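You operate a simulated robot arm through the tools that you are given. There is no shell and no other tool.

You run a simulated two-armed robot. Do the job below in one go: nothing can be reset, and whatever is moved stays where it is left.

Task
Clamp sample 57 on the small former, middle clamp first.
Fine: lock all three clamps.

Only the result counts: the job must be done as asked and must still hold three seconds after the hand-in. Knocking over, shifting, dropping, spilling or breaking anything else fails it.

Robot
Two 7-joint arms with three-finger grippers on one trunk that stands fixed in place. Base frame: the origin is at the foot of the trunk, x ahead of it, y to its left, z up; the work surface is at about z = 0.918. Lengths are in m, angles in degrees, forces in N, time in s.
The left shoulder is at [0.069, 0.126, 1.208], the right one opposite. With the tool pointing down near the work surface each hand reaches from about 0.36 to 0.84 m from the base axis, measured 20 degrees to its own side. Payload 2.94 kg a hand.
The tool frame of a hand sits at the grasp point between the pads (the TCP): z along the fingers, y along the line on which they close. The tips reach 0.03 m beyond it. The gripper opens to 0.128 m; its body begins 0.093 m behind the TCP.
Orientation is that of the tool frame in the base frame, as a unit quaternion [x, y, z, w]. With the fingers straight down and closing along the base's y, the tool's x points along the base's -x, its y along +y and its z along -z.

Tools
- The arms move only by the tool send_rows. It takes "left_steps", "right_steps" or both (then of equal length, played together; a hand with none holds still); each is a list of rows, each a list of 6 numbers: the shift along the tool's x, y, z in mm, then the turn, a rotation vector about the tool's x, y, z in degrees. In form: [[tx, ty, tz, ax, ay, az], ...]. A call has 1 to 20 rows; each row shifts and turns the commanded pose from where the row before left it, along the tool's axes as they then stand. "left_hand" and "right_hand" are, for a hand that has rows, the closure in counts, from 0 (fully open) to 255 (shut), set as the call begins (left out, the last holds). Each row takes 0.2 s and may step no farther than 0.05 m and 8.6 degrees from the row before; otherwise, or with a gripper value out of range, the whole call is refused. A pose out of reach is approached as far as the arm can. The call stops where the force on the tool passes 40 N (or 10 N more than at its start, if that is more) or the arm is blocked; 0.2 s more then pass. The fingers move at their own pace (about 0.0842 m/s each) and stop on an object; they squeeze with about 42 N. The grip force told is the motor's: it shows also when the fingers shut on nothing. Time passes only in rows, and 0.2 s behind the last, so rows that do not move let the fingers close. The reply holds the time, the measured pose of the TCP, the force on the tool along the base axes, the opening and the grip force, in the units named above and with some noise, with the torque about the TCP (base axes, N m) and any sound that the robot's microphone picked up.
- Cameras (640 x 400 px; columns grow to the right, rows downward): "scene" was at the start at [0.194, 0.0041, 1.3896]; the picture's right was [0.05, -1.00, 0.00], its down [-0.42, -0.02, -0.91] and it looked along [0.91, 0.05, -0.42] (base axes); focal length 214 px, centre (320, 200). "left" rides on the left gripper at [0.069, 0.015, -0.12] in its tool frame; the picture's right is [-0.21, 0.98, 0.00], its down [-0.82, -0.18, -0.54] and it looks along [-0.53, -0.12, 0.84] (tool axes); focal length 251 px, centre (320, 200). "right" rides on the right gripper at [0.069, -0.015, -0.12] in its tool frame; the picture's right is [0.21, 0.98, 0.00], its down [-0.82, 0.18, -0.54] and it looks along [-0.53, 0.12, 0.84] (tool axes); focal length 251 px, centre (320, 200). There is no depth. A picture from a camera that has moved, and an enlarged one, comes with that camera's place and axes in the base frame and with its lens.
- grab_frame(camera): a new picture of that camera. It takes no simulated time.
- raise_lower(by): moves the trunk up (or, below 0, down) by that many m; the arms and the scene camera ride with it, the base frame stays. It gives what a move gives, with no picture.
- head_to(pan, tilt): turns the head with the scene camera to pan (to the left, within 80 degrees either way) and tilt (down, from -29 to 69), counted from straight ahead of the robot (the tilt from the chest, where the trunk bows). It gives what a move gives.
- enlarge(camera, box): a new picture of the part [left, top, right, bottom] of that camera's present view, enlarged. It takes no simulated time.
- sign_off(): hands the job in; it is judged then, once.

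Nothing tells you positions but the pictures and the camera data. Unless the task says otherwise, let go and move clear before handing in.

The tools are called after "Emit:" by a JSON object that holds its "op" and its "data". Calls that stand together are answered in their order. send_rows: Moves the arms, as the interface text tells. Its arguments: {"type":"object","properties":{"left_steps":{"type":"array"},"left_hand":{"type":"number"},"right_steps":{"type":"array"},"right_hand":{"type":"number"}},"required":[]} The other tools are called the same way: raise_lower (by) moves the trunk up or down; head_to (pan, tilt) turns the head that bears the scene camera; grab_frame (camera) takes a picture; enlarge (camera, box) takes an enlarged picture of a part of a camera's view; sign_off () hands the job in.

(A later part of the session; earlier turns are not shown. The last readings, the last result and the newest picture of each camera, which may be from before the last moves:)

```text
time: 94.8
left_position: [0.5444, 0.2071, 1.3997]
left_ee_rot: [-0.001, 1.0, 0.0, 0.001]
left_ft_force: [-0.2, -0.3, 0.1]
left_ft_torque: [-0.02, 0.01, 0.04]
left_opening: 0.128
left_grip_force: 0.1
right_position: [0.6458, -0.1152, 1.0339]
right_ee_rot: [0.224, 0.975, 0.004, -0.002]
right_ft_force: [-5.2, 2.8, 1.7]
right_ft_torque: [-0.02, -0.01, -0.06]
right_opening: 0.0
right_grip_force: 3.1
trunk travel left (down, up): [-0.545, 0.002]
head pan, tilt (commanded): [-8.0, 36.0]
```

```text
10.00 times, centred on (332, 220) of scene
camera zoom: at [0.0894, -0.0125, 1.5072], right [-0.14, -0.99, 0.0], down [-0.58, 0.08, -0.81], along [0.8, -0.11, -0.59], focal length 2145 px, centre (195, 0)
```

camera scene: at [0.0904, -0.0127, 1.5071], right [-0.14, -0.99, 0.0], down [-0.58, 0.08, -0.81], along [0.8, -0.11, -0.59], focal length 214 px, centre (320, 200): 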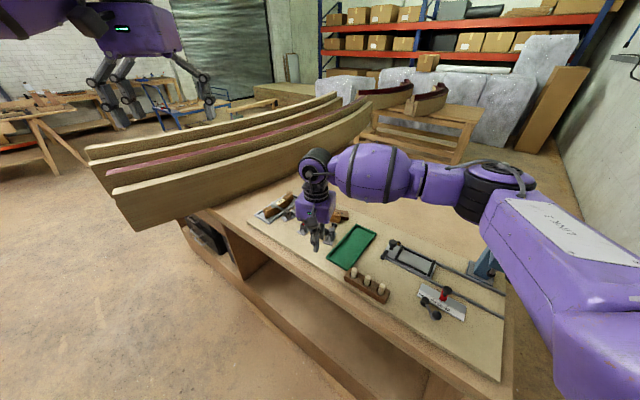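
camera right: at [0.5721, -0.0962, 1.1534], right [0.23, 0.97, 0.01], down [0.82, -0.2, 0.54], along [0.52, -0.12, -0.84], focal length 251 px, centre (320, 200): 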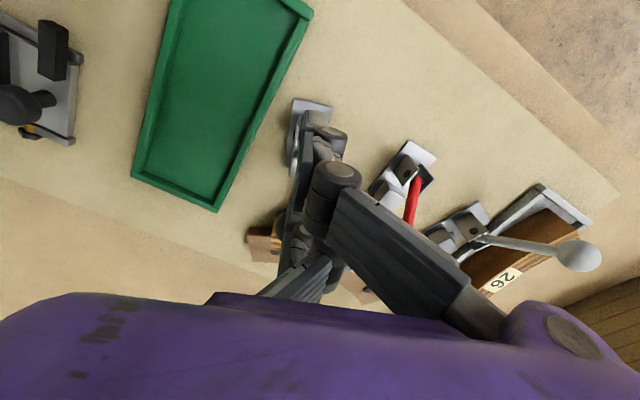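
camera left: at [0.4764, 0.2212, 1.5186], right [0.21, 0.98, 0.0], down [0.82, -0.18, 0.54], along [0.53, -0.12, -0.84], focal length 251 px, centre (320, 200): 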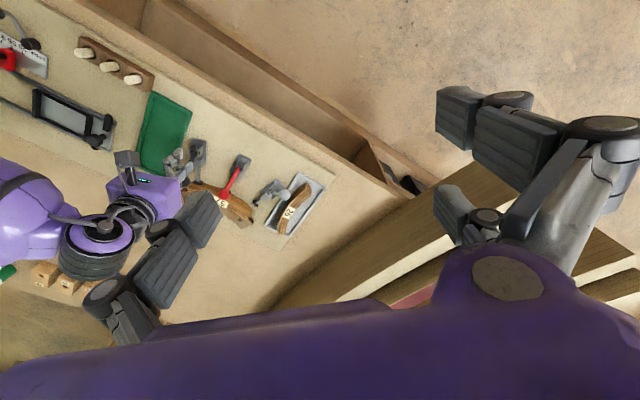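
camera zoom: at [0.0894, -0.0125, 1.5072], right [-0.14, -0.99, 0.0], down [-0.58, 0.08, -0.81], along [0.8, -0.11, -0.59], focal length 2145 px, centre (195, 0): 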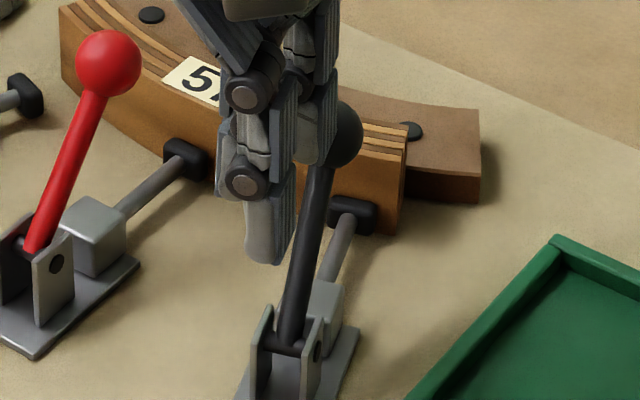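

Emit:
{"op": "send_rows", "data": {"right_steps": [[-3, 0, 0, 0, 0, 0], [-3, 0, 0.5, 0, 0, 0], [-2, 0, 0.5, 0, 0, 0], [0, 0, 0, 0, 0, 0]]}}

Emit:
{"op": "enlarge", "data": {"camera": "scene", "box": [315, 200, 350, 240]}}

```text
time: 95.8
left_position: [0.5436, 0.207, 1.4]
left_ee_rot: [0.0, 1.0, -0.001, 0.002]
left_ft_force: [-0.4, -0.3, -0.4]
left_ft_torque: [0.01, -0.01, -0.04]
left_opening: 0.1278
left_grip_force: 0.0
right_position: [0.653, -0.1179, 1.0368]
right_ee_rot: [0.224, 0.975, 0.005, 0.001]
right_ft_force: [-4.4, 3.4, 16.5]
right_ft_torque: [-0.34, -0.4, -0.01]
right_opening: 0.0
right_grip_force: 3.2
trunk travel left (down, up): [-0.545, 0.002]
head pan, tilt (commanded): [-8.0, 36.0]
```

```text
10.00 times, centred on (332, 220) of scene
camera zoom: at [0.0874, -0.0119, 1.5075], right [-0.14, -0.99, 0.0], down [-0.58, 0.08, -0.81], along [0.8, -0.11, -0.59], focal length 2145 px, centre (195, 0)
```

zoom: 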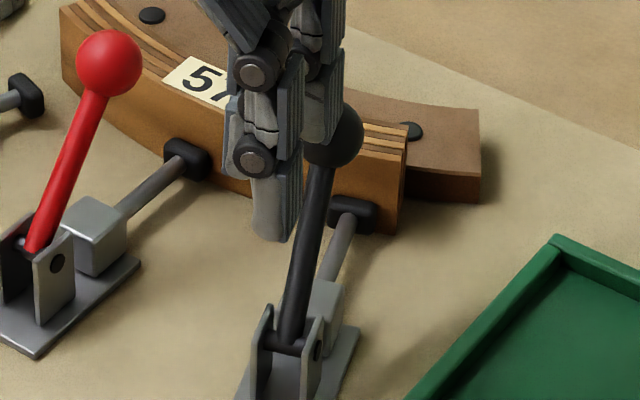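

The black handle doesn't move under firm pressure either: the tip just rides up on the ball. So it's at its closed stop. I'll back away and lift, then look at the pads from above.

Emit:
{"op": "send_rows", "data": {"right_steps": [[8, 0, -4, 0, 0, 0], [15, 0, 0, 0, 0, 0], [15, 0, -10, 0, 0, 0], [0, 0, -40, 0, 0, 0], [0, 0, -40, 0, 0, 0], [0, 0, -40, 0, 0, 0], [0, 0, 0, 0, 0, 0]]}}

Emit:
{"op": "grab_frame", "data": {"camera": "right"}}

Emit:
{"op": "enlarge", "data": {"camera": "scene", "box": [280, 190, 360, 250]}}

```text
time: 97.4
left_position: [0.5468, 0.2071, 1.397]
left_ee_rot: [0.0, 1.0, 0.0, 0.0]
left_ft_force: [-0.5, -0.6, -0.5]
left_ft_torque: [0.03, 0.0, -0.02]
left_opening: 0.1279
left_grip_force: 0.2
right_position: [0.6189, -0.104, 1.1662]
right_ee_rot: [0.224, 0.975, 0.004, -0.003]
right_ft_force: [0.5, -0.1, 0.5]
right_ft_torque: [0.01, 0.02, -0.03]
right_opening: 0.0001
right_grip_force: 2.9
trunk travel left (down, up): [-0.545, 0.002]
head pan, tilt (commanded): [-8.0, 36.0]
```

```text
taken
camera right: at [0.5498, -0.0863, 1.2857], right [0.23, 0.97, 0.01], down [0.82, -0.2, 0.54], along [0.52, -0.12, -0.84], focal length 251 px, centre (320, 200)
```

right: 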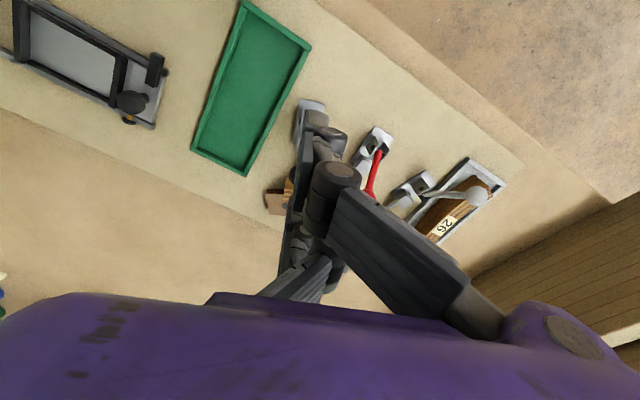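

```text
6.67 times, centred on (320, 220) of scene
camera zoom: at [0.091, -0.013, 1.5069], right [-0.14, -0.99, 0.0], down [-0.58, 0.08, -0.81], along [0.8, -0.11, -0.59], focal length 1430 px, centre (320, 67)
```

zoom: 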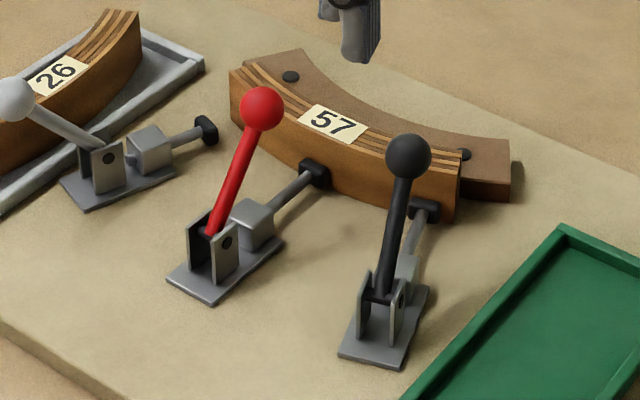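

Red and black are both closed at about 35°, pads on sample 57. White is the last. It's better reached by the left arm, so first I'll park the right hand high and out of the way.

Emit:
{"op": "send_rows", "data": {"right_steps": [[0, 0, -45, 0, 0, 0], [0, 0, -45, 0, 0, 0], [0, 0, -45, 0, 0, 0], [0, 0, -45, 0, 0, 0], [0, 0, -45, 0, 0, 0], [16, -35, 0, 0, 0, 0], [16, -35, 0, 0, 0, 0], [16, -35, 0, 0, 0, 0], [16, -33, 0, 0, 0, 0], [0, 0, 0, 0, 0, 0]]}}

Emit:
{"op": "grab_frame", "data": {"camera": "scene"}}

Emit:
{"op": "enlarge", "data": {"camera": "scene", "box": [240, 180, 340, 250]}}

```text
time: 99.6
left_position: [0.5467, 0.2067, 1.3971]
left_ee_rot: [0.0, 1.0, -0.001, -0.001]
left_ft_force: [0.8, -0.8, 0.1]
left_ft_torque: [-0.03, 0.01, -0.05]
left_opening: 0.1281
left_grip_force: 0.1
right_position: [0.501, -0.2012, 1.3913]
right_ee_rot: [0.224, 0.975, 0.004, -0.002]
right_ft_force: [-0.9, 0.2, -0.2]
right_ft_torque: [-0.01, -0.04, 0.03]
right_opening: 0.0
right_grip_force: 3.1
trunk travel left (down, up): [-0.545, 0.002]
head pan, tilt (commanded): [-8.0, 36.0]
```

```text
taken
camera scene: at [0.0911, -0.0116, 1.507], right [-0.14, -0.99, 0.0], down [-0.58, 0.08, -0.81], along [0.8, -0.11, -0.59], focal length 214 px, centre (320, 200)
```

scene: 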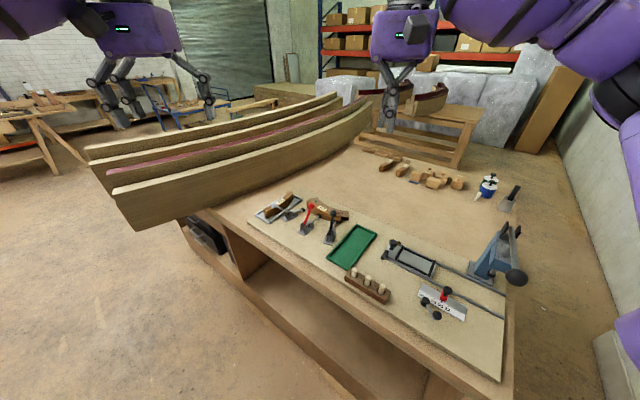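

```text
5.71 times, centred on (290, 215) of scene
camera zoom: at [0.0911, -0.0116, 1.507], right [-0.14, -0.99, 0.0], down [-0.58, 0.08, -0.81], along [0.8, -0.11, -0.59], focal length 1226 px, centre (491, 114)
```

zoom: 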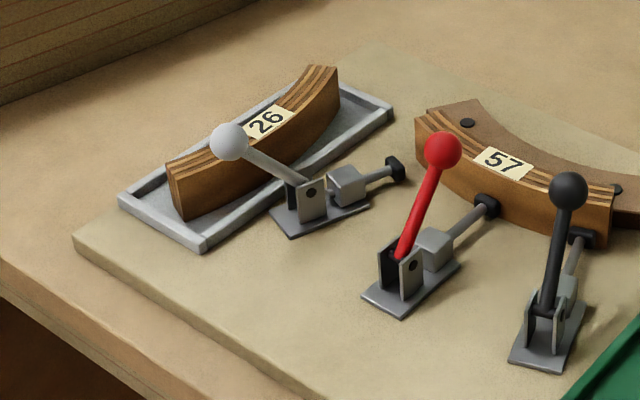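

Measured the white clamp: knob (0.762, 0.071), pivot about (0.785, 0.022), axis at about -65°. I'll lower the trunk to regain reach with the right arm parked high, then bring in the left hand with fingers shut.

Emit:
{"op": "raise_lower", "data": {"by": -0.1}}

Emit:
{"op": "grab_frame", "data": {"camera": "scene"}}

```text
time: 100.9
left_position: [0.5453, 0.206, 1.2999]
left_ee_rot: [0.0, 1.0, 0.0, 0.001]
left_ft_force: [0.1, 0.7, 0.4]
left_ft_torque: [0.02, -0.04, 0.02]
left_opening: 0.1279
left_grip_force: 0.1
right_position: [0.5019, -0.2011, 1.2929]
right_ee_rot: [0.224, 0.974, 0.005, -0.001]
right_ft_force: [-0.3, 0.9, -0.1]
right_ft_torque: [0.03, -0.04, -0.03]
right_opening: 0.0
right_grip_force: 3.0
trunk travel left (down, up): [-0.445, 0.102]
head pan, tilt (commanded): [-8.0, 36.0]
```

```text
taken
camera scene: at [0.1787, -0.013, 1.3946], right [-0.14, -0.99, 0.0], down [-0.58, 0.08, -0.81], along [0.8, -0.11, -0.59], focal length 214 px, centre (320, 200)
```

scene: 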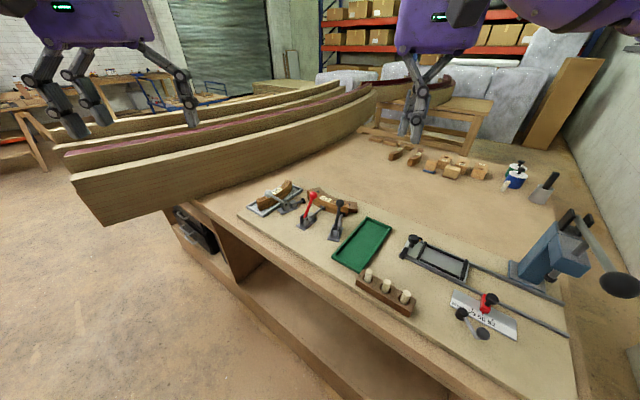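

Emit:
{"op": "send_rows", "data": {"left_steps": [[0, 0, 0, 0, 0, -8.5], [0, 0, 0, 0, 0, -8.5], [0, 0, 0, 0, 0, -8.5], [-21.5, -35.1, 25, 0, 0, 0], [-21.5, -35.1, 25, 0, 0, 0], [-21.5, -35.1, 25, 0, 0, 0], [-21.5, -35.1, 25, 0, 0, 0], [-21.5, -35.1, 25, 0, 0, 0], [0, 0, 0, 0, 0, 0]], "left_hand": 255}}

Emit:
{"op": "grab_frame", "data": {"camera": "scene"}}

Emit:
{"op": "grab_frame", "data": {"camera": "left"}}

```text
time: 102.9
left_position: [0.7183, 0.0947, 1.1759]
left_ee_rot: [-0.22, 0.975, -0.001, 0.001]
left_ft_force: [-0.4, 0.4, 0.4]
left_ft_torque: [-0.03, -0.03, 0.01]
left_opening: 0.0
left_grip_force: 2.9
right_position: [0.501, -0.2015, 1.2917]
right_ee_rot: [0.225, 0.974, 0.004, -0.002]
right_ft_force: [0.0, 1.0, 0.4]
right_ft_torque: [-0.02, 0.0, 0.01]
right_opening: 0.0
right_grip_force: 3.1
trunk travel left (down, up): [-0.445, 0.102]
head pan, tilt (commanded): [-8.0, 36.0]
```

```text
taken
camera scene: at [0.1789, -0.012, 1.3946], right [-0.14, -0.99, 0.0], down [-0.58, 0.08, -0.81], along [0.8, -0.11, -0.59], focal length 214 px, centre (320, 200)
```

scene: 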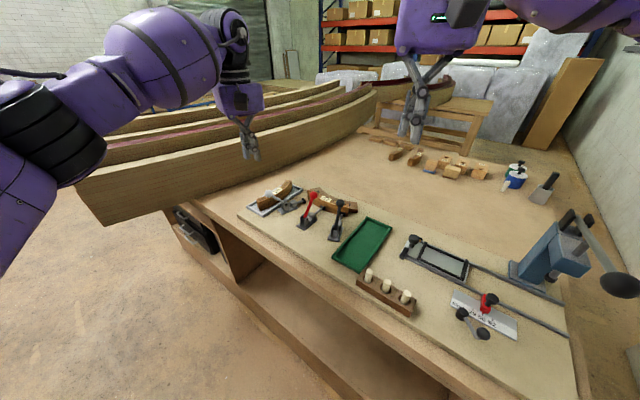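

```text
taken
camera left: at [0.6484, 0.0786, 1.2944], right [-0.23, 0.97, 0.0], down [0.82, 0.19, 0.54], along [0.53, 0.12, -0.84], focal length 251 px, centre (320, 200)
```

left: 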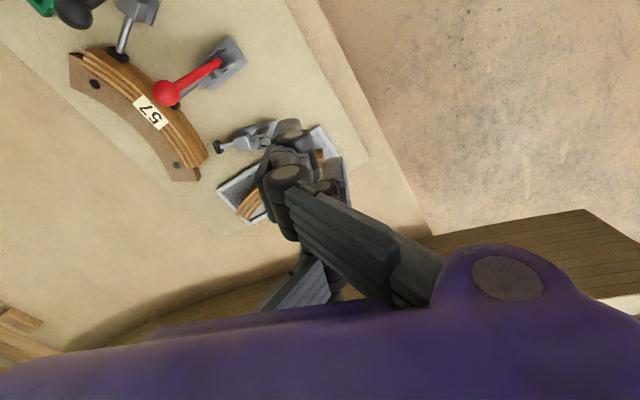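

Emit:
{"op": "enlarge", "data": {"camera": "left", "box": [190, 90, 390, 290]}}

Emit:
{"op": "enlarge", "data": {"camera": "scene", "box": [200, 70, 360, 240]}}

```text
2.00 times, centred on (290, 190) of left
camera zoom: at [0.6484, 0.0786, 1.2944], right [-0.23, 0.97, 0.0], down [0.82, 0.19, 0.54], along [0.53, 0.12, -0.84], focal length 503 px, centre (380, 220)
```

zoom: 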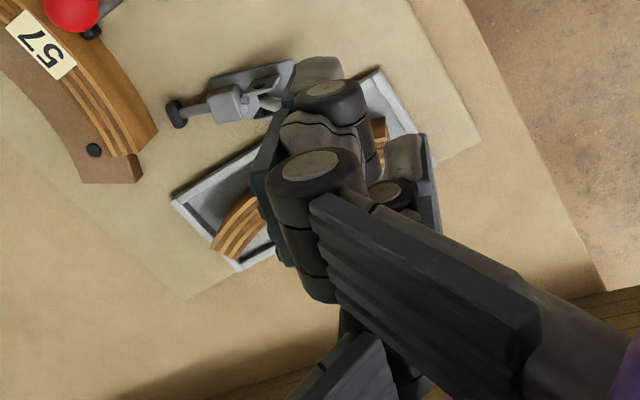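

```text
2.35 times, centred on (280, 155) of scene
camera zoom: at [0.1789, -0.012, 1.3946], right [-0.14, -0.99, 0.0], down [-0.58, 0.08, -0.81], along [0.8, -0.11, -0.59], focal length 505 px, centre (414, 306)
```

zoom: 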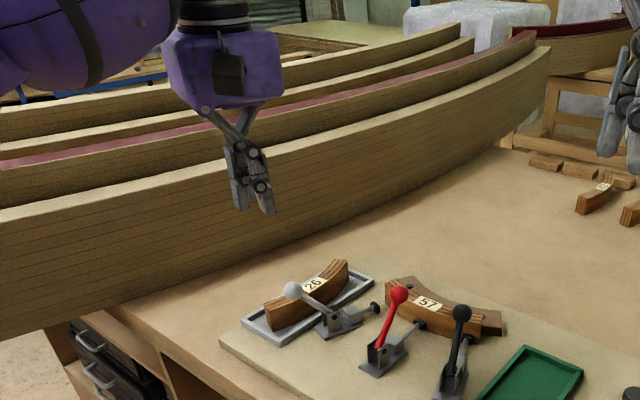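

The left fist is lined up with its outer finger about 9 mm behind the white ball. I'll back off a little more and lower.

Emit:
{"op": "send_rows", "data": {"left_steps": [[0, 6, 0, 0, 0, 0], [0, 0, 40, 0, 0, 0], [0, 0, 40, 0, 0, 0], [0, 0, 35, 0, 0, 0], [0, 0, 0, 0, 0, 0]]}}

Emit:
{"op": "enlarge", "data": {"camera": "scene", "box": [230, 140, 350, 230]}}

Emit:
{"op": "grab_frame", "data": {"camera": "scene"}}

Emit:
{"op": "enlarge", "data": {"camera": "left", "box": [150, 60, 390, 290]}}

```text
time: 104.1
left_position: [0.7143, 0.0996, 1.06]
left_ee_rot: [-0.22, 0.975, -0.001, 0.0]
left_ft_force: [0.2, 0.1, -0.6]
left_ft_torque: [0.04, -0.02, 0.02]
left_opening: 0.0003
left_grip_force: 2.7
right_position: [0.502, -0.2005, 1.2916]
right_ee_rot: [0.225, 0.974, 0.004, -0.002]
right_ft_force: [-0.7, 0.8, -0.4]
right_ft_torque: [0.02, -0.03, 0.02]
right_opening: 0.0001
right_grip_force: 3.1
trunk travel left (down, up): [-0.445, 0.102]
head pan, tilt (commanded): [-8.0, 36.0]
```

```text
4.44 times, centred on (290, 185) of scene
camera zoom: at [0.1795, -0.0132, 1.3944], right [-0.14, -0.99, 0.0], down [-0.58, 0.08, -0.81], along [0.8, -0.11, -0.59], focal length 953 px, centre (453, 267)
```

zoom: 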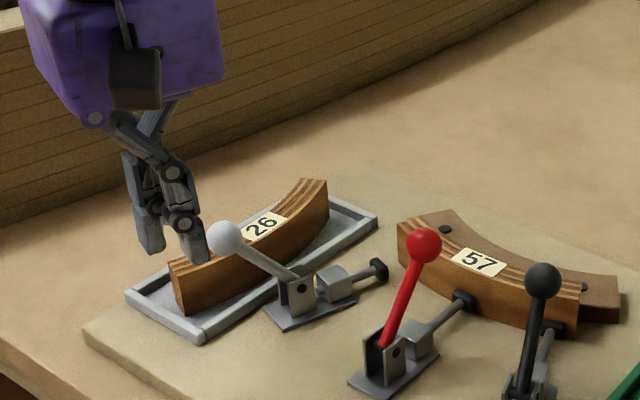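

```text
taken
camera scene: at [0.1795, -0.0132, 1.3944], right [-0.14, -0.99, 0.0], down [-0.58, 0.08, -0.81], along [0.8, -0.11, -0.59], focal length 214 px, centre (320, 200)
```

scene: 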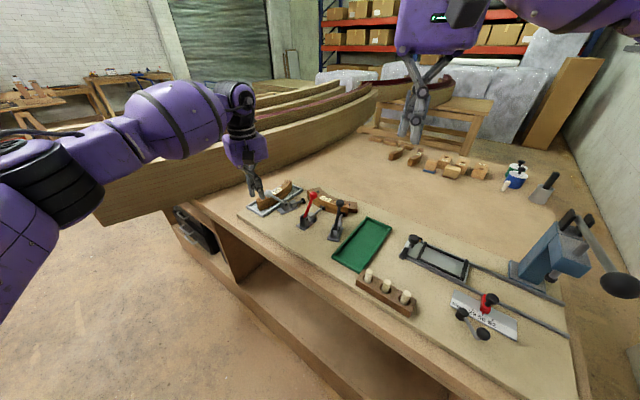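

```text
1.74 times, centred on (270, 175) of left
camera zoom: at [0.6451, 0.0849, 1.18], right [-0.23, 0.97, 0.0], down [0.82, 0.19, 0.54], along [0.53, 0.12, -0.84], focal length 437 px, centre (407, 244)
```

zoom: 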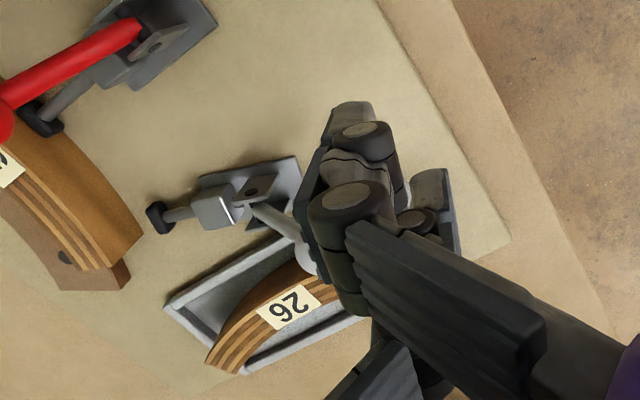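

The fingers are clear of sample 26, which lies farther back. Lowering to pushing height.

Emit:
{"op": "send_rows", "data": {"left_steps": [[0, 0, 20, 0, 0, 0], [0, 0, 18, 0, 0, 0], [0, 0, 0, 0, 0, 0]]}}

Emit:
{"op": "enlarge", "data": {"camera": "scene", "box": [240, 150, 340, 230]}}

Emit:
{"op": "enlarge", "data": {"camera": "left", "box": [150, 60, 390, 290]}}

```text
time: 104.9
left_position: [0.7158, 0.099, 1.0223]
left_ee_rot: [-0.221, 0.975, 0.0, 0.001]
left_ft_force: [0.1, 0.4, 0.3]
left_ft_torque: [-0.02, -0.02, 0.01]
left_opening: 0.0
left_grip_force: 3.0
right_position: [0.5013, -0.2013, 1.2923]
right_ee_rot: [0.225, 0.974, 0.005, -0.001]
right_ft_force: [-0.7, -0.3, 0.0]
right_ft_torque: [-0.02, -0.01, 0.03]
right_opening: 0.0002
right_grip_force: 3.0
trunk travel left (down, up): [-0.445, 0.102]
head pan, tilt (commanded): [-8.0, 36.0]
```

```text
5.00 times, centred on (290, 190) of scene
camera zoom: at [0.1796, -0.0128, 1.3944], right [-0.14, -0.99, 0.0], down [-0.58, 0.08, -0.81], along [0.8, -0.11, -0.59], focal length 1072 px, centre (470, 250)
```

zoom: 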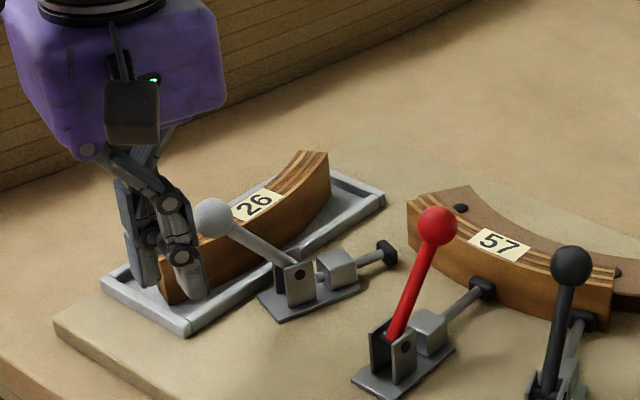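

```text
1.74 times, centred on (270, 175) of left
camera zoom: at [0.6462, 0.0836, 1.142], right [-0.23, 0.97, 0.0], down [0.82, 0.19, 0.54], along [0.53, 0.12, -0.84], focal length 437 px, centre (407, 244)
```

zoom: 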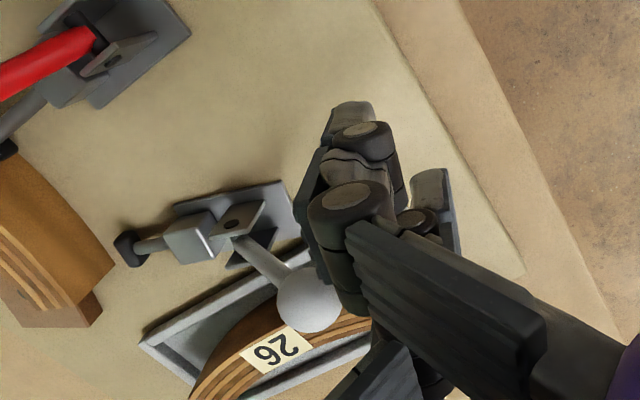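

The white ball is straight ahead of the pushing finger. Pushing along the clamp axis.

Emit:
{"op": "send_rows", "data": {"left_steps": [[0, -6, 0, 0, 0, 0], [0, -6, 0, 0, 0, 0], [0, -6, 0, 0, 0, 0], [0, -6, 0, 0, 0, 0], [0, 0, 0, 0, 0, 0]]}}

Emit:
{"op": "enlarge", "data": {"camera": "scene", "box": [240, 150, 340, 230]}}

Emit:
{"op": "enlarge", "data": {"camera": "left", "box": [150, 60, 390, 290]}}

```text
time: 106.1
left_position: [0.7273, 0.0784, 1.0208]
left_ee_rot: [-0.221, 0.975, 0.001, 0.001]
left_ft_force: [-0.6, 3.2, -0.7]
left_ft_torque: [0.06, -0.01, 0.1]
left_opening: 0.0
left_grip_force: 3.0
right_position: [0.5025, -0.2012, 1.2923]
right_ee_rot: [0.226, 0.974, 0.004, -0.001]
right_ft_force: [-0.5, -0.8, 0.7]
right_ft_torque: [0.01, 0.01, 0.04]
right_opening: 0.0
right_grip_force: 3.1
trunk travel left (down, up): [-0.445, 0.102]
head pan, tilt (commanded): [-8.0, 36.0]
```

```text
5.00 times, centred on (290, 190) of scene
camera zoom: at [0.1796, -0.0126, 1.3944], right [-0.14, -0.99, 0.0], down [-0.58, 0.08, -0.81], along [0.8, -0.11, -0.59], focal length 1072 px, centre (470, 250)
```

zoom: 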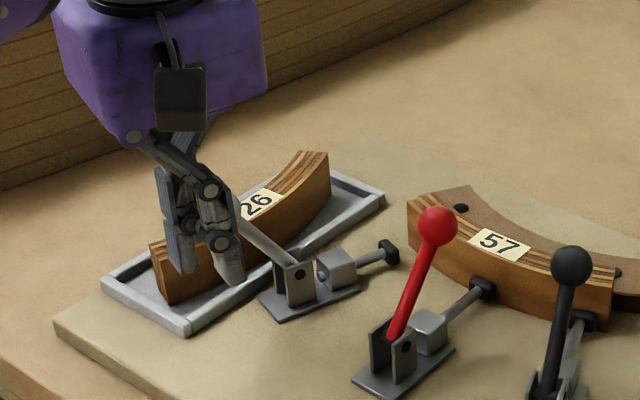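

```text
1.74 times, centred on (270, 175) of left
camera zoom: at [0.6574, 0.0624, 1.1412], right [-0.23, 0.97, 0.0], down [0.82, 0.19, 0.54], along [0.53, 0.12, -0.84], focal length 437 px, centre (407, 244)
```

zoom: 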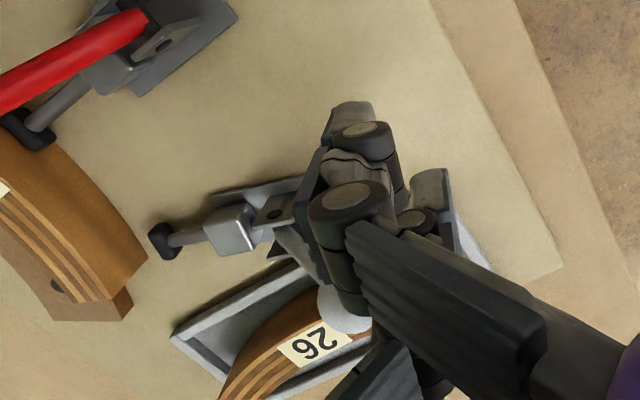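

Emit:
{"op": "send_rows", "data": {"left_steps": [[0, -6, 0, 0, 0, 0], [0, -6, 0, 0, 0, 0], [0, -6, 0, 0, 0, 0], [0, 0, 0, 0, 0, 0]]}}

Emit:
{"op": "enlarge", "data": {"camera": "scene", "box": [240, 150, 340, 230]}}

Emit:
{"op": "enlarge", "data": {"camera": "left", "box": [150, 60, 390, 290]}}

```text
time: 107.1
left_position: [0.7345, 0.0619, 1.0201]
left_ee_rot: [-0.221, 0.975, 0.0, 0.0]
left_ft_force: [-0.5, -0.8, -0.1]
left_ft_torque: [-0.03, -0.01, 0.04]
left_opening: 0.0
left_grip_force: 3.1
right_position: [0.502, -0.2009, 1.2915]
right_ee_rot: [0.225, 0.974, 0.004, -0.002]
right_ft_force: [-1.0, -0.3, -0.4]
right_ft_torque: [-0.02, -0.01, -0.03]
right_opening: 0.0001
right_grip_force: 2.8
trunk travel left (down, up): [-0.445, 0.102]
head pan, tilt (commanded): [-8.0, 36.0]
```

```text
5.00 times, centred on (290, 190) of scene
camera zoom: at [0.1797, -0.0128, 1.3944], right [-0.14, -0.99, 0.0], down [-0.58, 0.08, -0.81], along [0.8, -0.11, -0.59], focal length 1072 px, centre (470, 250)
```

zoom: 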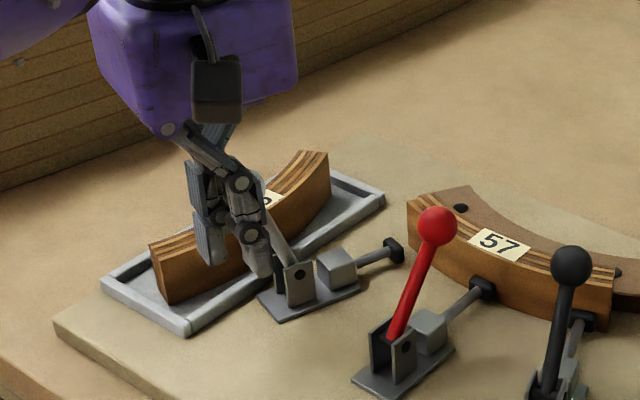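

```text
1.74 times, centred on (270, 175) of left
camera zoom: at [0.665, 0.0459, 1.1402], right [-0.23, 0.97, 0.0], down [0.82, 0.19, 0.54], along [0.53, 0.12, -0.84], focal length 437 px, centre (407, 244)
```

zoom: 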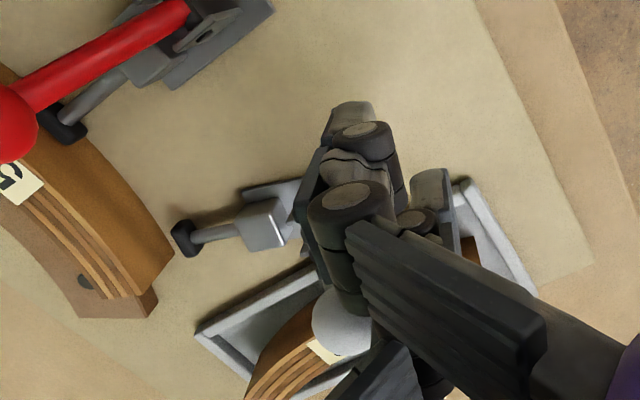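

The white handle is coming up. Continuing.

Emit:
{"op": "send_rows", "data": {"left_steps": [[0, -6, 0, 0, 0, 0], [0, -6, 0, 0, 0, 0], [0, -6, 0, 0, 0, 0], [0, -6, 0, 0, 0, 0], [0, 0, 0, 0, 0, 0]]}}

Emit:
{"op": "enlarge", "data": {"camera": "scene", "box": [240, 150, 340, 230]}}

Emit:
{"op": "enlarge", "data": {"camera": "left", "box": [150, 60, 390, 290]}}

```text
time: 108.3
left_position: [0.7458, 0.0404, 1.021]
left_ee_rot: [-0.221, 0.975, 0.001, 0.0]
left_ft_force: [-1.5, 0.3, -0.1]
left_ft_torque: [-0.01, -0.03, 0.0]
left_opening: 0.0001
left_grip_force: 3.2
right_position: [0.5022, -0.202, 1.2918]
right_ee_rot: [0.226, 0.974, 0.004, -0.002]
right_ft_force: [0.4, 0.3, 0.1]
right_ft_torque: [-0.01, 0.01, 0.04]
right_opening: 0.0
right_grip_force: 3.3
trunk travel left (down, up): [-0.445, 0.102]
head pan, tilt (commanded): [-8.0, 36.0]
```

```text
5.00 times, centred on (290, 190) of scene
camera zoom: at [0.1797, -0.0126, 1.3944], right [-0.14, -0.99, 0.0], down [-0.58, 0.08, -0.81], along [0.8, -0.11, -0.59], focal length 1072 px, centre (470, 250)
```

zoom: 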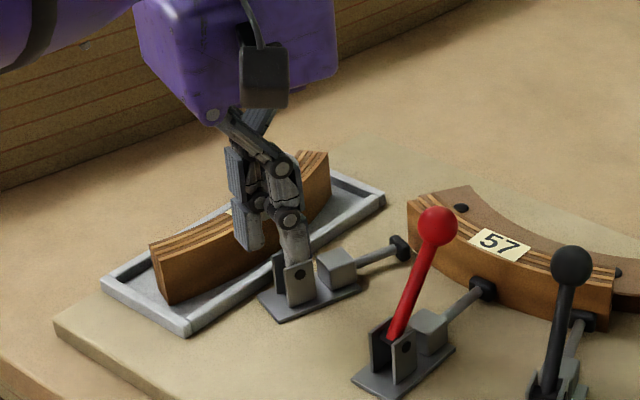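

```text
1.74 times, centred on (270, 175) of left
camera zoom: at [0.6763, 0.0235, 1.1407], right [-0.23, 0.97, 0.0], down [0.82, 0.19, 0.54], along [0.53, 0.12, -0.84], focal length 437 px, centre (407, 244)
```

zoom: 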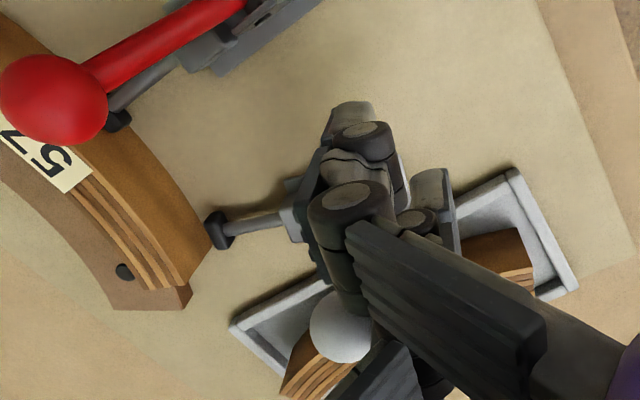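

Emit:
{"op": "send_rows", "data": {"left_steps": [[0, -6, 0, 0, 0, 0], [0, -6, 0, 0, 0, 0], [0, -6, 0, 0, 0, 0], [0, -6, 0, 0, 0, 0], [0, 0, 0, 0, 0, 0]]}}

Emit:
{"op": "enlarge", "data": {"camera": "scene", "box": [240, 150, 340, 230]}}

Emit:
{"op": "enlarge", "data": {"camera": "left", "box": [150, 60, 390, 290]}}

```text
time: 109.5
left_position: [0.7544, 0.0178, 1.0205]
left_ee_rot: [-0.221, 0.975, 0.0, 0.0]
left_ft_force: [-0.2, -0.2, -0.2]
left_ft_torque: [0.02, -0.01, 0.0]
left_opening: 0.0
left_grip_force: 2.8
right_position: [0.502, -0.2014, 1.2912]
right_ee_rot: [0.225, 0.974, 0.004, -0.002]
right_ft_force: [0.3, -0.3, -0.5]
right_ft_torque: [0.0, 0.03, 0.02]
right_opening: 0.0
right_grip_force: 3.2
trunk travel left (down, up): [-0.445, 0.102]
head pan, tilt (commanded): [-8.0, 36.0]
```

```text
5.00 times, centred on (290, 190) of scene
camera zoom: at [0.1797, -0.0126, 1.3944], right [-0.14, -0.99, 0.0], down [-0.58, 0.08, -0.81], along [0.8, -0.11, -0.59], focal length 1072 px, centre (470, 250)
```

zoom: 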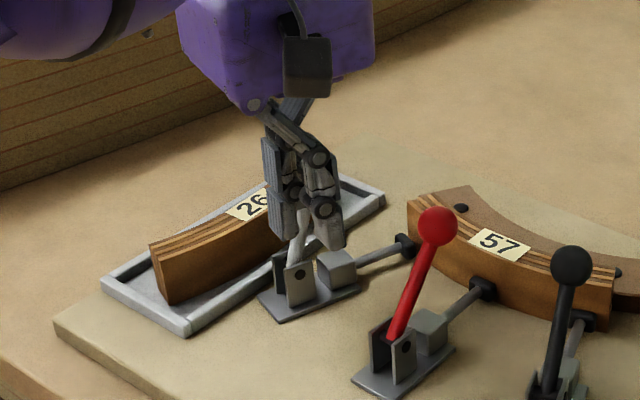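

```text
1.74 times, centred on (270, 175) of left
camera zoom: at [0.6854, 0.0023, 1.1404], right [-0.23, 0.97, 0.0], down [0.82, 0.19, 0.54], along [0.53, 0.12, -0.84], focal length 437 px, centre (407, 244)
```

zoom: 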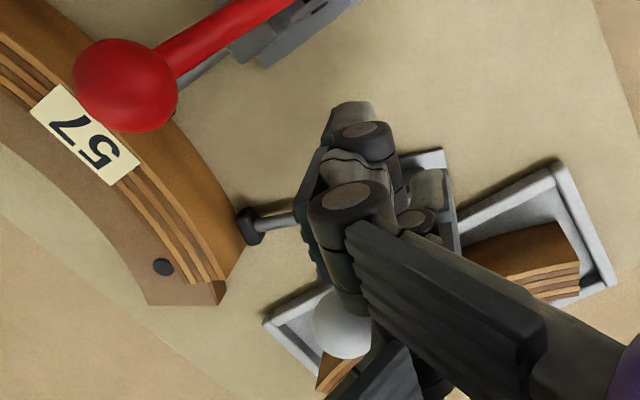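

Emit:
{"op": "send_rows", "data": {"left_steps": [[0, 0, -13, 0, 0, 0], [0, -6, 0, 0, 0, 0], [0, -6, 0, 0, 0, 0], [0, -4, 0, 0, 0, 0], [0, 0, 0, 0, 0, 0]]}}

Emit:
{"op": "enlarge", "data": {"camera": "scene", "box": [240, 150, 340, 230]}}

Emit:
{"op": "enlarge", "data": {"camera": "left", "box": [150, 60, 390, 290]}}

```text
time: 110.7
left_position: [0.7601, 0.0031, 1.0324]
left_ee_rot: [-0.22, 0.976, 0.001, 0.0]
left_ft_force: [-0.2, -0.3, 0.9]
left_ft_torque: [0.01, -0.01, 0.01]
left_opening: 0.0
left_grip_force: 2.5
right_position: [0.5017, -0.2014, 1.2913]
right_ee_rot: [0.225, 0.974, 0.004, -0.003]
right_ft_force: [0.1, 1.1, -0.2]
right_ft_torque: [-0.03, -0.01, -0.01]
right_opening: 0.0
right_grip_force: 2.7
trunk travel left (down, up): [-0.445, 0.102]
head pan, tilt (commanded): [-8.0, 36.0]
```

```text
5.00 times, centred on (290, 190) of scene
camera zoom: at [0.1799, -0.0128, 1.3943], right [-0.14, -0.99, 0.0], down [-0.58, 0.08, -0.81], along [0.8, -0.11, -0.59], focal length 1072 px, centre (470, 250)
```

zoom: 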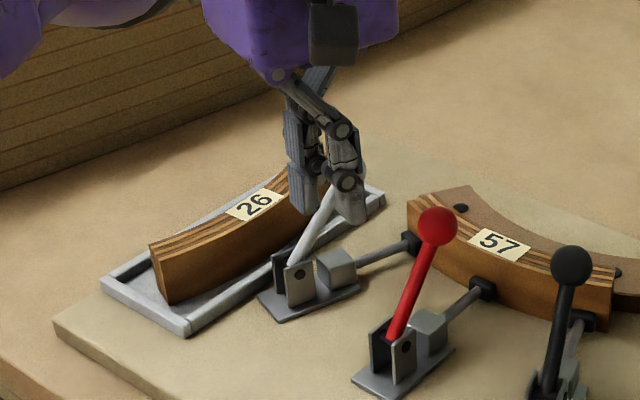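

```text
1.74 times, centred on (270, 175) of left
camera zoom: at [0.692, -0.0123, 1.1539], right [-0.23, 0.97, 0.0], down [0.82, 0.19, 0.54], along [0.53, 0.12, -0.84], focal length 437 px, centre (407, 244)
```

zoom: 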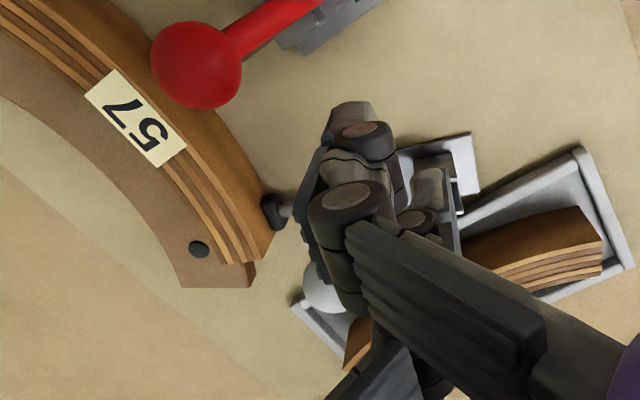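

Emit:
{"op": "send_rows", "data": {"left_steps": [[0, -4, 0, 0, 0, 0], [0, -4, 0, 0, 0, 0], [0, 0, 0, 0, 0, 0]]}}

Emit:
{"op": "enlarge", "data": {"camera": "scene", "box": [260, 150, 340, 220]}}

Emit:
{"op": "enlarge", "data": {"camera": "left", "box": [150, 60, 390, 290]}}

```text
time: 111.5
left_position: [0.7648, -0.0033, 1.0336]
left_ee_rot: [-0.22, 0.975, -0.001, 0.0]
left_ft_force: [0.3, -0.3, 0.6]
left_ft_torque: [-0.03, 0.0, 0.0]
left_opening: 0.0
left_grip_force: 3.0
right_position: [0.5018, -0.2015, 1.2917]
right_ee_rot: [0.225, 0.974, 0.003, -0.002]
right_ft_force: [-0.9, -0.4, 0.1]
right_ft_torque: [0.01, 0.02, -0.01]
right_opening: 0.0
right_grip_force: 3.5
trunk travel left (down, up): [-0.445, 0.102]
head pan, tilt (commanded): [-8.0, 36.0]
```

```text
5.71 times, centred on (300, 185) of scene
camera zoom: at [0.1798, -0.0127, 1.3944], right [-0.14, -0.99, 0.0], down [-0.58, 0.08, -0.81], along [0.8, -0.11, -0.59], focal length 1226 px, centre (434, 286)
```

zoom: 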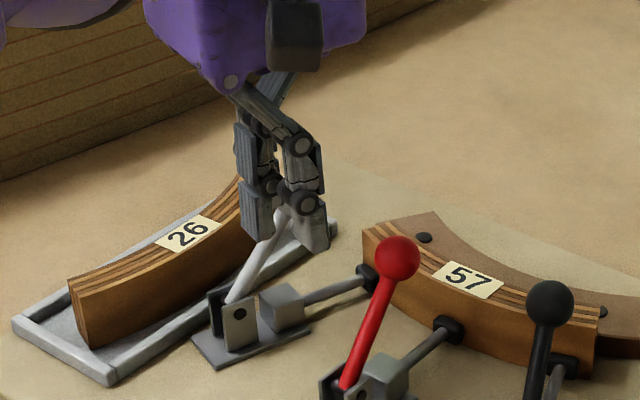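

```text
1.74 times, centred on (270, 175) of left
camera zoom: at [0.6956, -0.0194, 1.1536], right [-0.23, 0.97, 0.0], down [0.82, 0.19, 0.54], along [0.53, 0.12, -0.84], focal length 437 px, centre (407, 244)
```

zoom: 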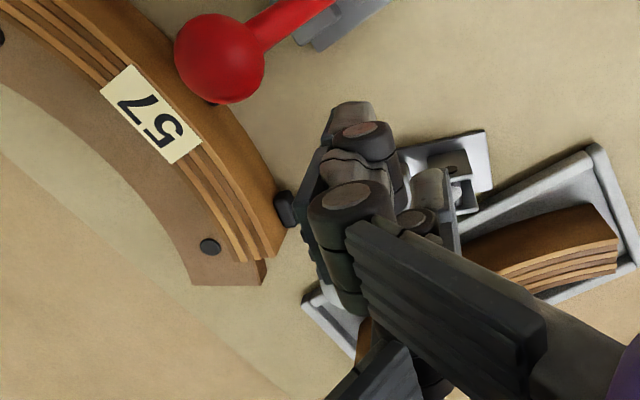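

Emit:
{"op": "send_rows", "data": {"left_steps": [[0, -4, 0, 0, 0, 0], [0, -3, 0, 0, 0, 0], [0, 0, 0, 0, 0, 0]]}}

Emit:
{"op": "enlarge", "data": {"camera": "scene", "box": [260, 150, 340, 220]}}

```text
time: 112.3
left_position: [0.7674, -0.0089, 1.0342]
left_ee_rot: [-0.221, 0.975, -0.001, 0.001]
left_ft_force: [-0.8, 1.5, 3.0]
left_ft_torque: [0.05, -0.04, 0.06]
left_opening: 0.0001
left_grip_force: 3.6
right_position: [0.5014, -0.2015, 1.2923]
right_ee_rot: [0.225, 0.974, 0.004, -0.002]
right_ft_force: [0.0, 0.1, -0.2]
right_ft_torque: [0.01, 0.02, -0.03]
right_opening: 0.0
right_grip_force: 2.7
trunk travel left (down, up): [-0.445, 0.102]
head pan, tilt (commanded): [-8.0, 36.0]
```

```text
5.71 times, centred on (300, 185) of scene
camera zoom: at [0.1794, -0.0124, 1.3945], right [-0.14, -0.99, 0.0], down [-0.58, 0.08, -0.81], along [0.8, -0.11, -0.59], focal length 1226 px, centre (434, 286)
```

zoom: 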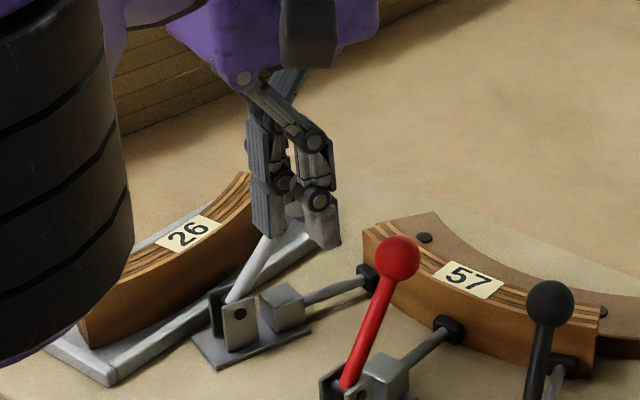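

Emit:
{"op": "grab_frame", "data": {"camera": "scene"}}

Emit:
{"op": "grab_frame", "data": {"camera": "left"}}

```text
taken
camera scene: at [0.1794, -0.0124, 1.3945], right [-0.14, -0.99, 0.0], down [-0.58, 0.08, -0.81], along [0.8, -0.11, -0.59], focal length 214 px, centre (320, 200)
```

scene: 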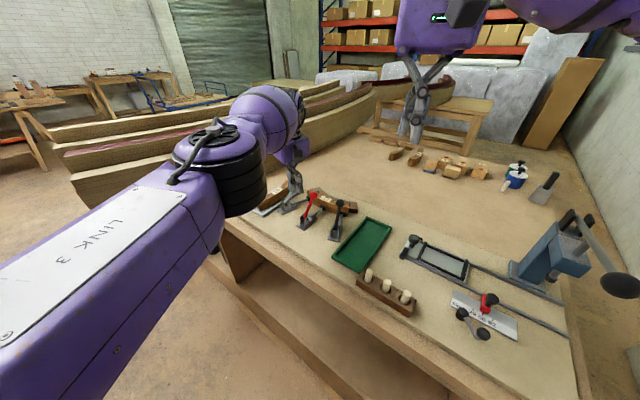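

```text
taken
camera left: at [0.6971, -0.0255, 1.1542], right [-0.23, 0.97, 0.0], down [0.82, 0.19, 0.54], along [0.53, 0.12, -0.84], focal length 251 px, centre (320, 200)
```

left: 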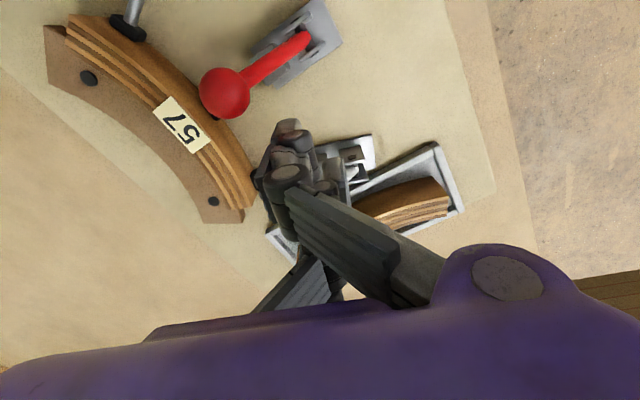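

The elbow is in free air. Pressing the white handle a bit more to confirm that it's home.

Emit:
{"op": "send_rows", "data": {"left_steps": [[0, -3, 0, 0, 0, 0], [0, -3, 0, 0, 0, 0], [0, 0, 0, 0, 0, 0]]}}

Emit:
{"op": "enlarge", "data": {"camera": "scene", "box": [275, 160, 335, 210]}}

```text
time: 113.1
left_position: [0.7663, -0.0104, 1.0338]
left_ee_rot: [-0.221, 0.975, -0.001, 0.0]
left_ft_force: [0.8, 3.7, 3.6]
left_ft_torque: [0.01, -0.11, 0.16]
left_opening: 0.0001
left_grip_force: 3.0
left hand out of reach, approached as far as the arm can: row 2
right_position: [0.5023, -0.2014, 1.2915]
right_ee_rot: [0.225, 0.974, 0.004, -0.002]
right_ft_force: [0.6, 0.4, -0.2]
right_ft_torque: [0.01, -0.01, 0.01]
right_opening: 0.0
right_grip_force: 3.2
trunk travel left (down, up): [-0.445, 0.102]
head pan, tilt (commanded): [-8.0, 36.0]
```

```text
8.00 times, centred on (305, 185) of scene
camera zoom: at [0.1795, -0.0122, 1.3944], right [-0.14, -0.99, 0.0], down [-0.58, 0.08, -0.81], along [0.8, -0.11, -0.59], focal length 1716 px, centre (440, 320)
```

zoom: 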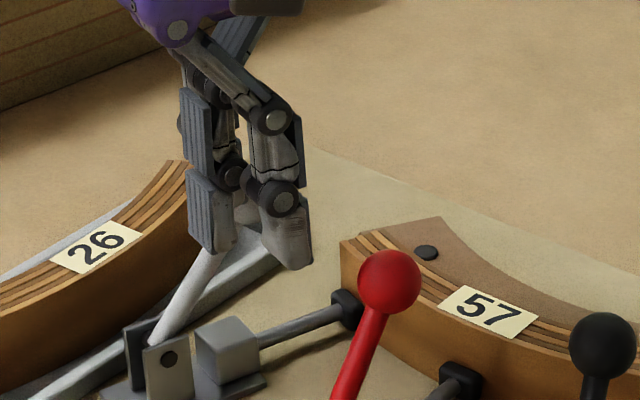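

I've reached the left arm's limit here. I'll back off and see where the white handle stands.

Emit:
{"op": "send_rows", "data": {"left_steps": [[0, 8, 0, 0, 0, 0], [0, 12, 0, 0, 0, 0], [0, 12, -20, 0, 0, 0], [0, 0, -40, 0, 0, 0], [0, 0, -40, 0, 0, 0], [0, 10, -20, 0, 0, 0], [0, 0, 0, 0, 0, 0]]}}

Emit:
{"op": "enlarge", "data": {"camera": "scene", "box": [265, 160, 365, 240]}}

Emit:
{"op": "grab_frame", "data": {"camera": "scene"}}

```text
time: 114.7
left_position: [0.7576, 0.0231, 1.1535]
left_ee_rot: [-0.22, 0.975, 0.0, 0.0]
left_ft_force: [-0.1, 0.2, -0.7]
left_ft_torque: [0.04, 0.01, 0.01]
left_opening: 0.0
left_grip_force: 2.8
left hand out of reach, approached as far as the arm can: row 2, 3, 5
right_position: [0.5032, -0.2022, 1.2909]
right_ee_rot: [0.225, 0.974, 0.004, -0.001]
right_ft_force: [-0.2, 0.2, -0.4]
right_ft_torque: [0.04, -0.02, -0.01]
right_opening: 0.0
right_grip_force: 2.8
trunk travel left (down, up): [-0.445, 0.102]
head pan, tilt (commanded): [-8.0, 36.0]
```

```text
5.00 times, centred on (315, 200) of scene
camera zoom: at [0.1799, -0.0136, 1.3943], right [-0.14, -0.99, 0.0], down [-0.58, 0.08, -0.81], along [0.8, -0.11, -0.59], focal length 1072 px, centre (345, 200)
```

zoom: 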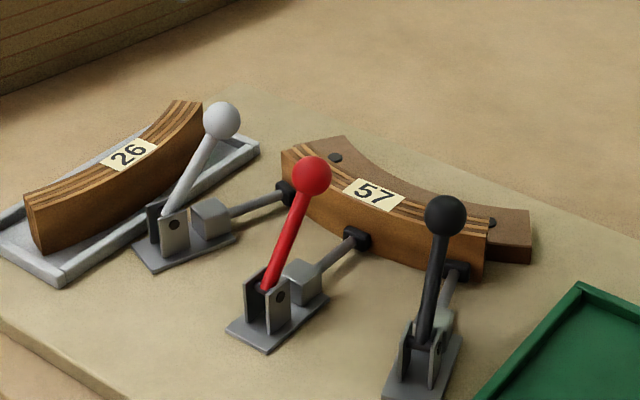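

```text
taken
camera scene: at [0.1799, -0.0136, 1.3943], right [-0.14, -0.99, 0.0], down [-0.58, 0.08, -0.81], along [0.8, -0.11, -0.59], focal length 214 px, centre (320, 200)
```

scene: 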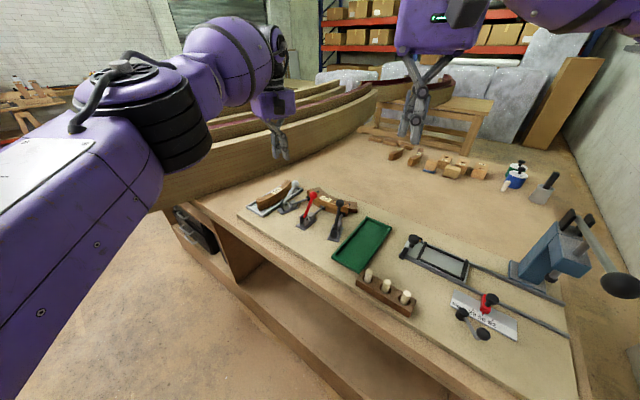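

All three handles are forward, at about 33–34° each. I'm not yet certain that this counts as locked, so I'll retract the left hand and run a cleaner test on the black clamp.

Emit:
{"op": "send_rows", "data": {"left_steps": [[0, 0, -30, 0, 0, 0], [0, 0, -30, 0, 0, 0], [11.2, 38.6, -15, 0, 0, 0], [11.2, 38.6, -15, 0, 0, 0], [11.2, 38.6, -15, 0, 0, 0], [11.2, 38.6, -15, 0, 0, 0], [11.2, 38.6, 0, 0, 0, 0], [0, 0, 0, 0, 0, 0]]}}

Emit:
{"op": "grab_frame", "data": {"camera": "scene"}}

Emit:
{"op": "enlarge", "data": {"camera": "scene", "box": [295, 180, 355, 220]}}

```text
time: 116.5
left_position: [0.6164, 0.1757, 1.2714]
left_ee_rot: [-0.221, 0.975, 0.001, 0.0]
left_ft_force: [-0.3, -0.1, -0.4]
left_ft_torque: [0.03, -0.02, -0.02]
left_opening: 0.0
left_grip_force: 3.7
left hand out of reach, approached as far as the arm can: row 1, 2
right_position: [0.5022, -0.2027, 1.2913]
right_ee_rot: [0.224, 0.975, 0.004, -0.003]
right_ft_force: [0.8, 0.3, -0.3]
right_ft_torque: [0.05, 0.0, 0.02]
right_opening: 0.0001
right_grip_force: 2.9
trunk travel left (down, up): [-0.445, 0.102]
head pan, tilt (commanded): [-8.0, 36.0]
```

```text
taken
camera scene: at [0.1805, -0.0136, 1.3942], right [-0.14, -0.99, 0.0], down [-0.58, 0.08, -0.81], along [0.8, -0.11, -0.59], focal length 214 px, centre (320, 200)
```

scene: 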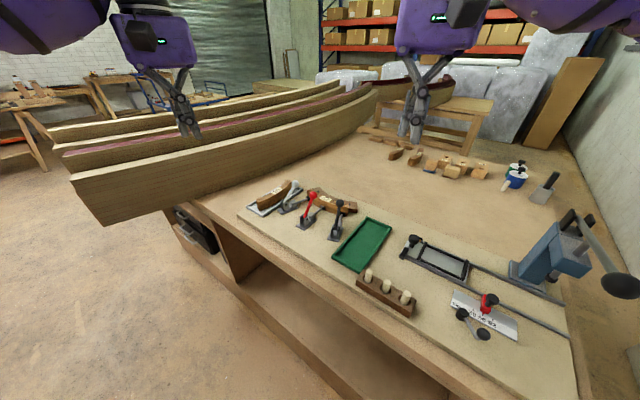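

```text
10.00 times, centred on (325, 200) of scene
camera zoom: at [0.1805, -0.0136, 1.3942], right [-0.14, -0.99, 0.0], down [-0.58, 0.08, -0.81], along [0.8, -0.11, -0.59], focal length 2145 px, centre (270, 200)
```

zoom: 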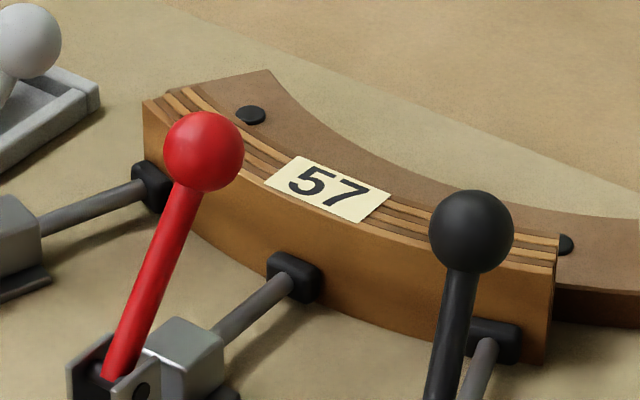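

Emit:
{"op": "raise_lower", "data": {"by": 0.05}}

Emit:
{"op": "send_rows", "data": {"right_steps": [[-30.9, 23.3, 29, 0, 0, 0], [-30.9, 23.3, 29, 0, 0, 0], [-30.9, 23.3, 29, 0, 0, 0], [-30.9, 23.3, 29, 0, 0, 0], [-30.9, 23.3, 29, 0, 0, 0], [-30.9, 23.3, 29, 0, 0, 0], [0, 0, 0, 0, 0, 0]]}}

Emit:
{"op": "grab_frame", "data": {"camera": "scene"}}

Emit:
{"op": "grab_frame", "data": {"camera": "right"}}

```text
time: 117.4
left_position: [0.6165, 0.1763, 1.3211]
left_ee_rot: [-0.221, 0.975, 0.0, -0.002]
left_ft_force: [-0.3, -0.5, -0.2]
left_ft_torque: [-0.02, 0.0, 0.04]
left_opening: 0.0
left_grip_force: 3.0
right_position: [0.5039, -0.2011, 1.3403]
right_ee_rot: [0.224, 0.974, 0.003, -0.002]
right_ft_force: [-0.6, 0.0, -0.9]
right_ft_torque: [-0.02, 0.05, 0.01]
right_opening: 0.0001
right_grip_force: 3.0
trunk travel left (down, up): [-0.495, 0.052]
head pan, tilt (commanded): [-8.0, 36.0]
```

```text
time: 119.0
left_position: [0.6147, 0.1753, 1.3241]
left_ee_rot: [-0.222, 0.975, 0.0, 0.0]
left_ft_force: [-0.6, -1.5, 0.2]
left_ft_torque: [0.01, 0.0, 0.0]
left_opening: 0.0001
left_grip_force: 3.5
right_position: [0.7305, -0.1565, 1.1682]
right_ee_rot: [0.223, 0.975, 0.003, -0.001]
right_ft_force: [-1.4, 0.0, 0.9]
right_ft_torque: [0.03, -0.04, -0.01]
right_opening: 0.0
right_grip_force: 3.5
trunk travel left (down, up): [-0.495, 0.052]
head pan, tilt (commanded): [-8.0, 36.0]
```

```text
taken
camera scene: at [0.1462, -0.0136, 1.4542], right [-0.14, -0.99, 0.0], down [-0.58, 0.08, -0.81], along [0.8, -0.11, -0.59], focal length 214 px, centre (320, 200)
```

scene: 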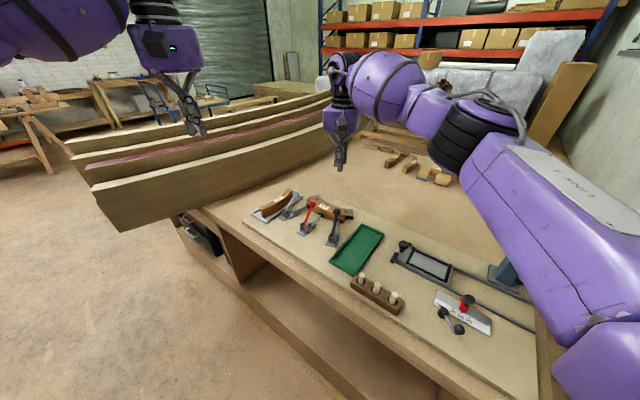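

```text
taken
camera right: at [0.661, -0.1376, 1.2875], right [0.23, 0.97, 0.01], down [0.82, -0.2, 0.54], along [0.53, -0.12, -0.84], focal length 251 px, centre (320, 200)
```

right: 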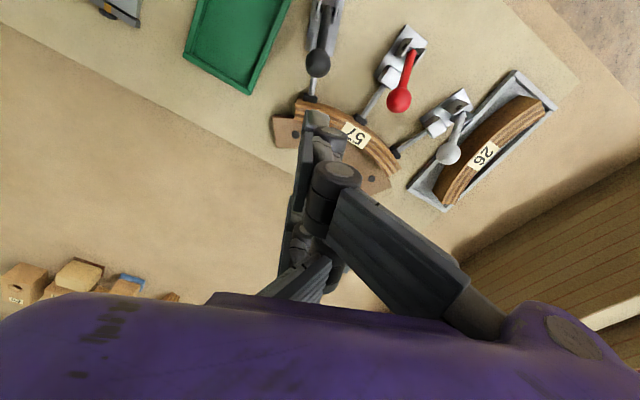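

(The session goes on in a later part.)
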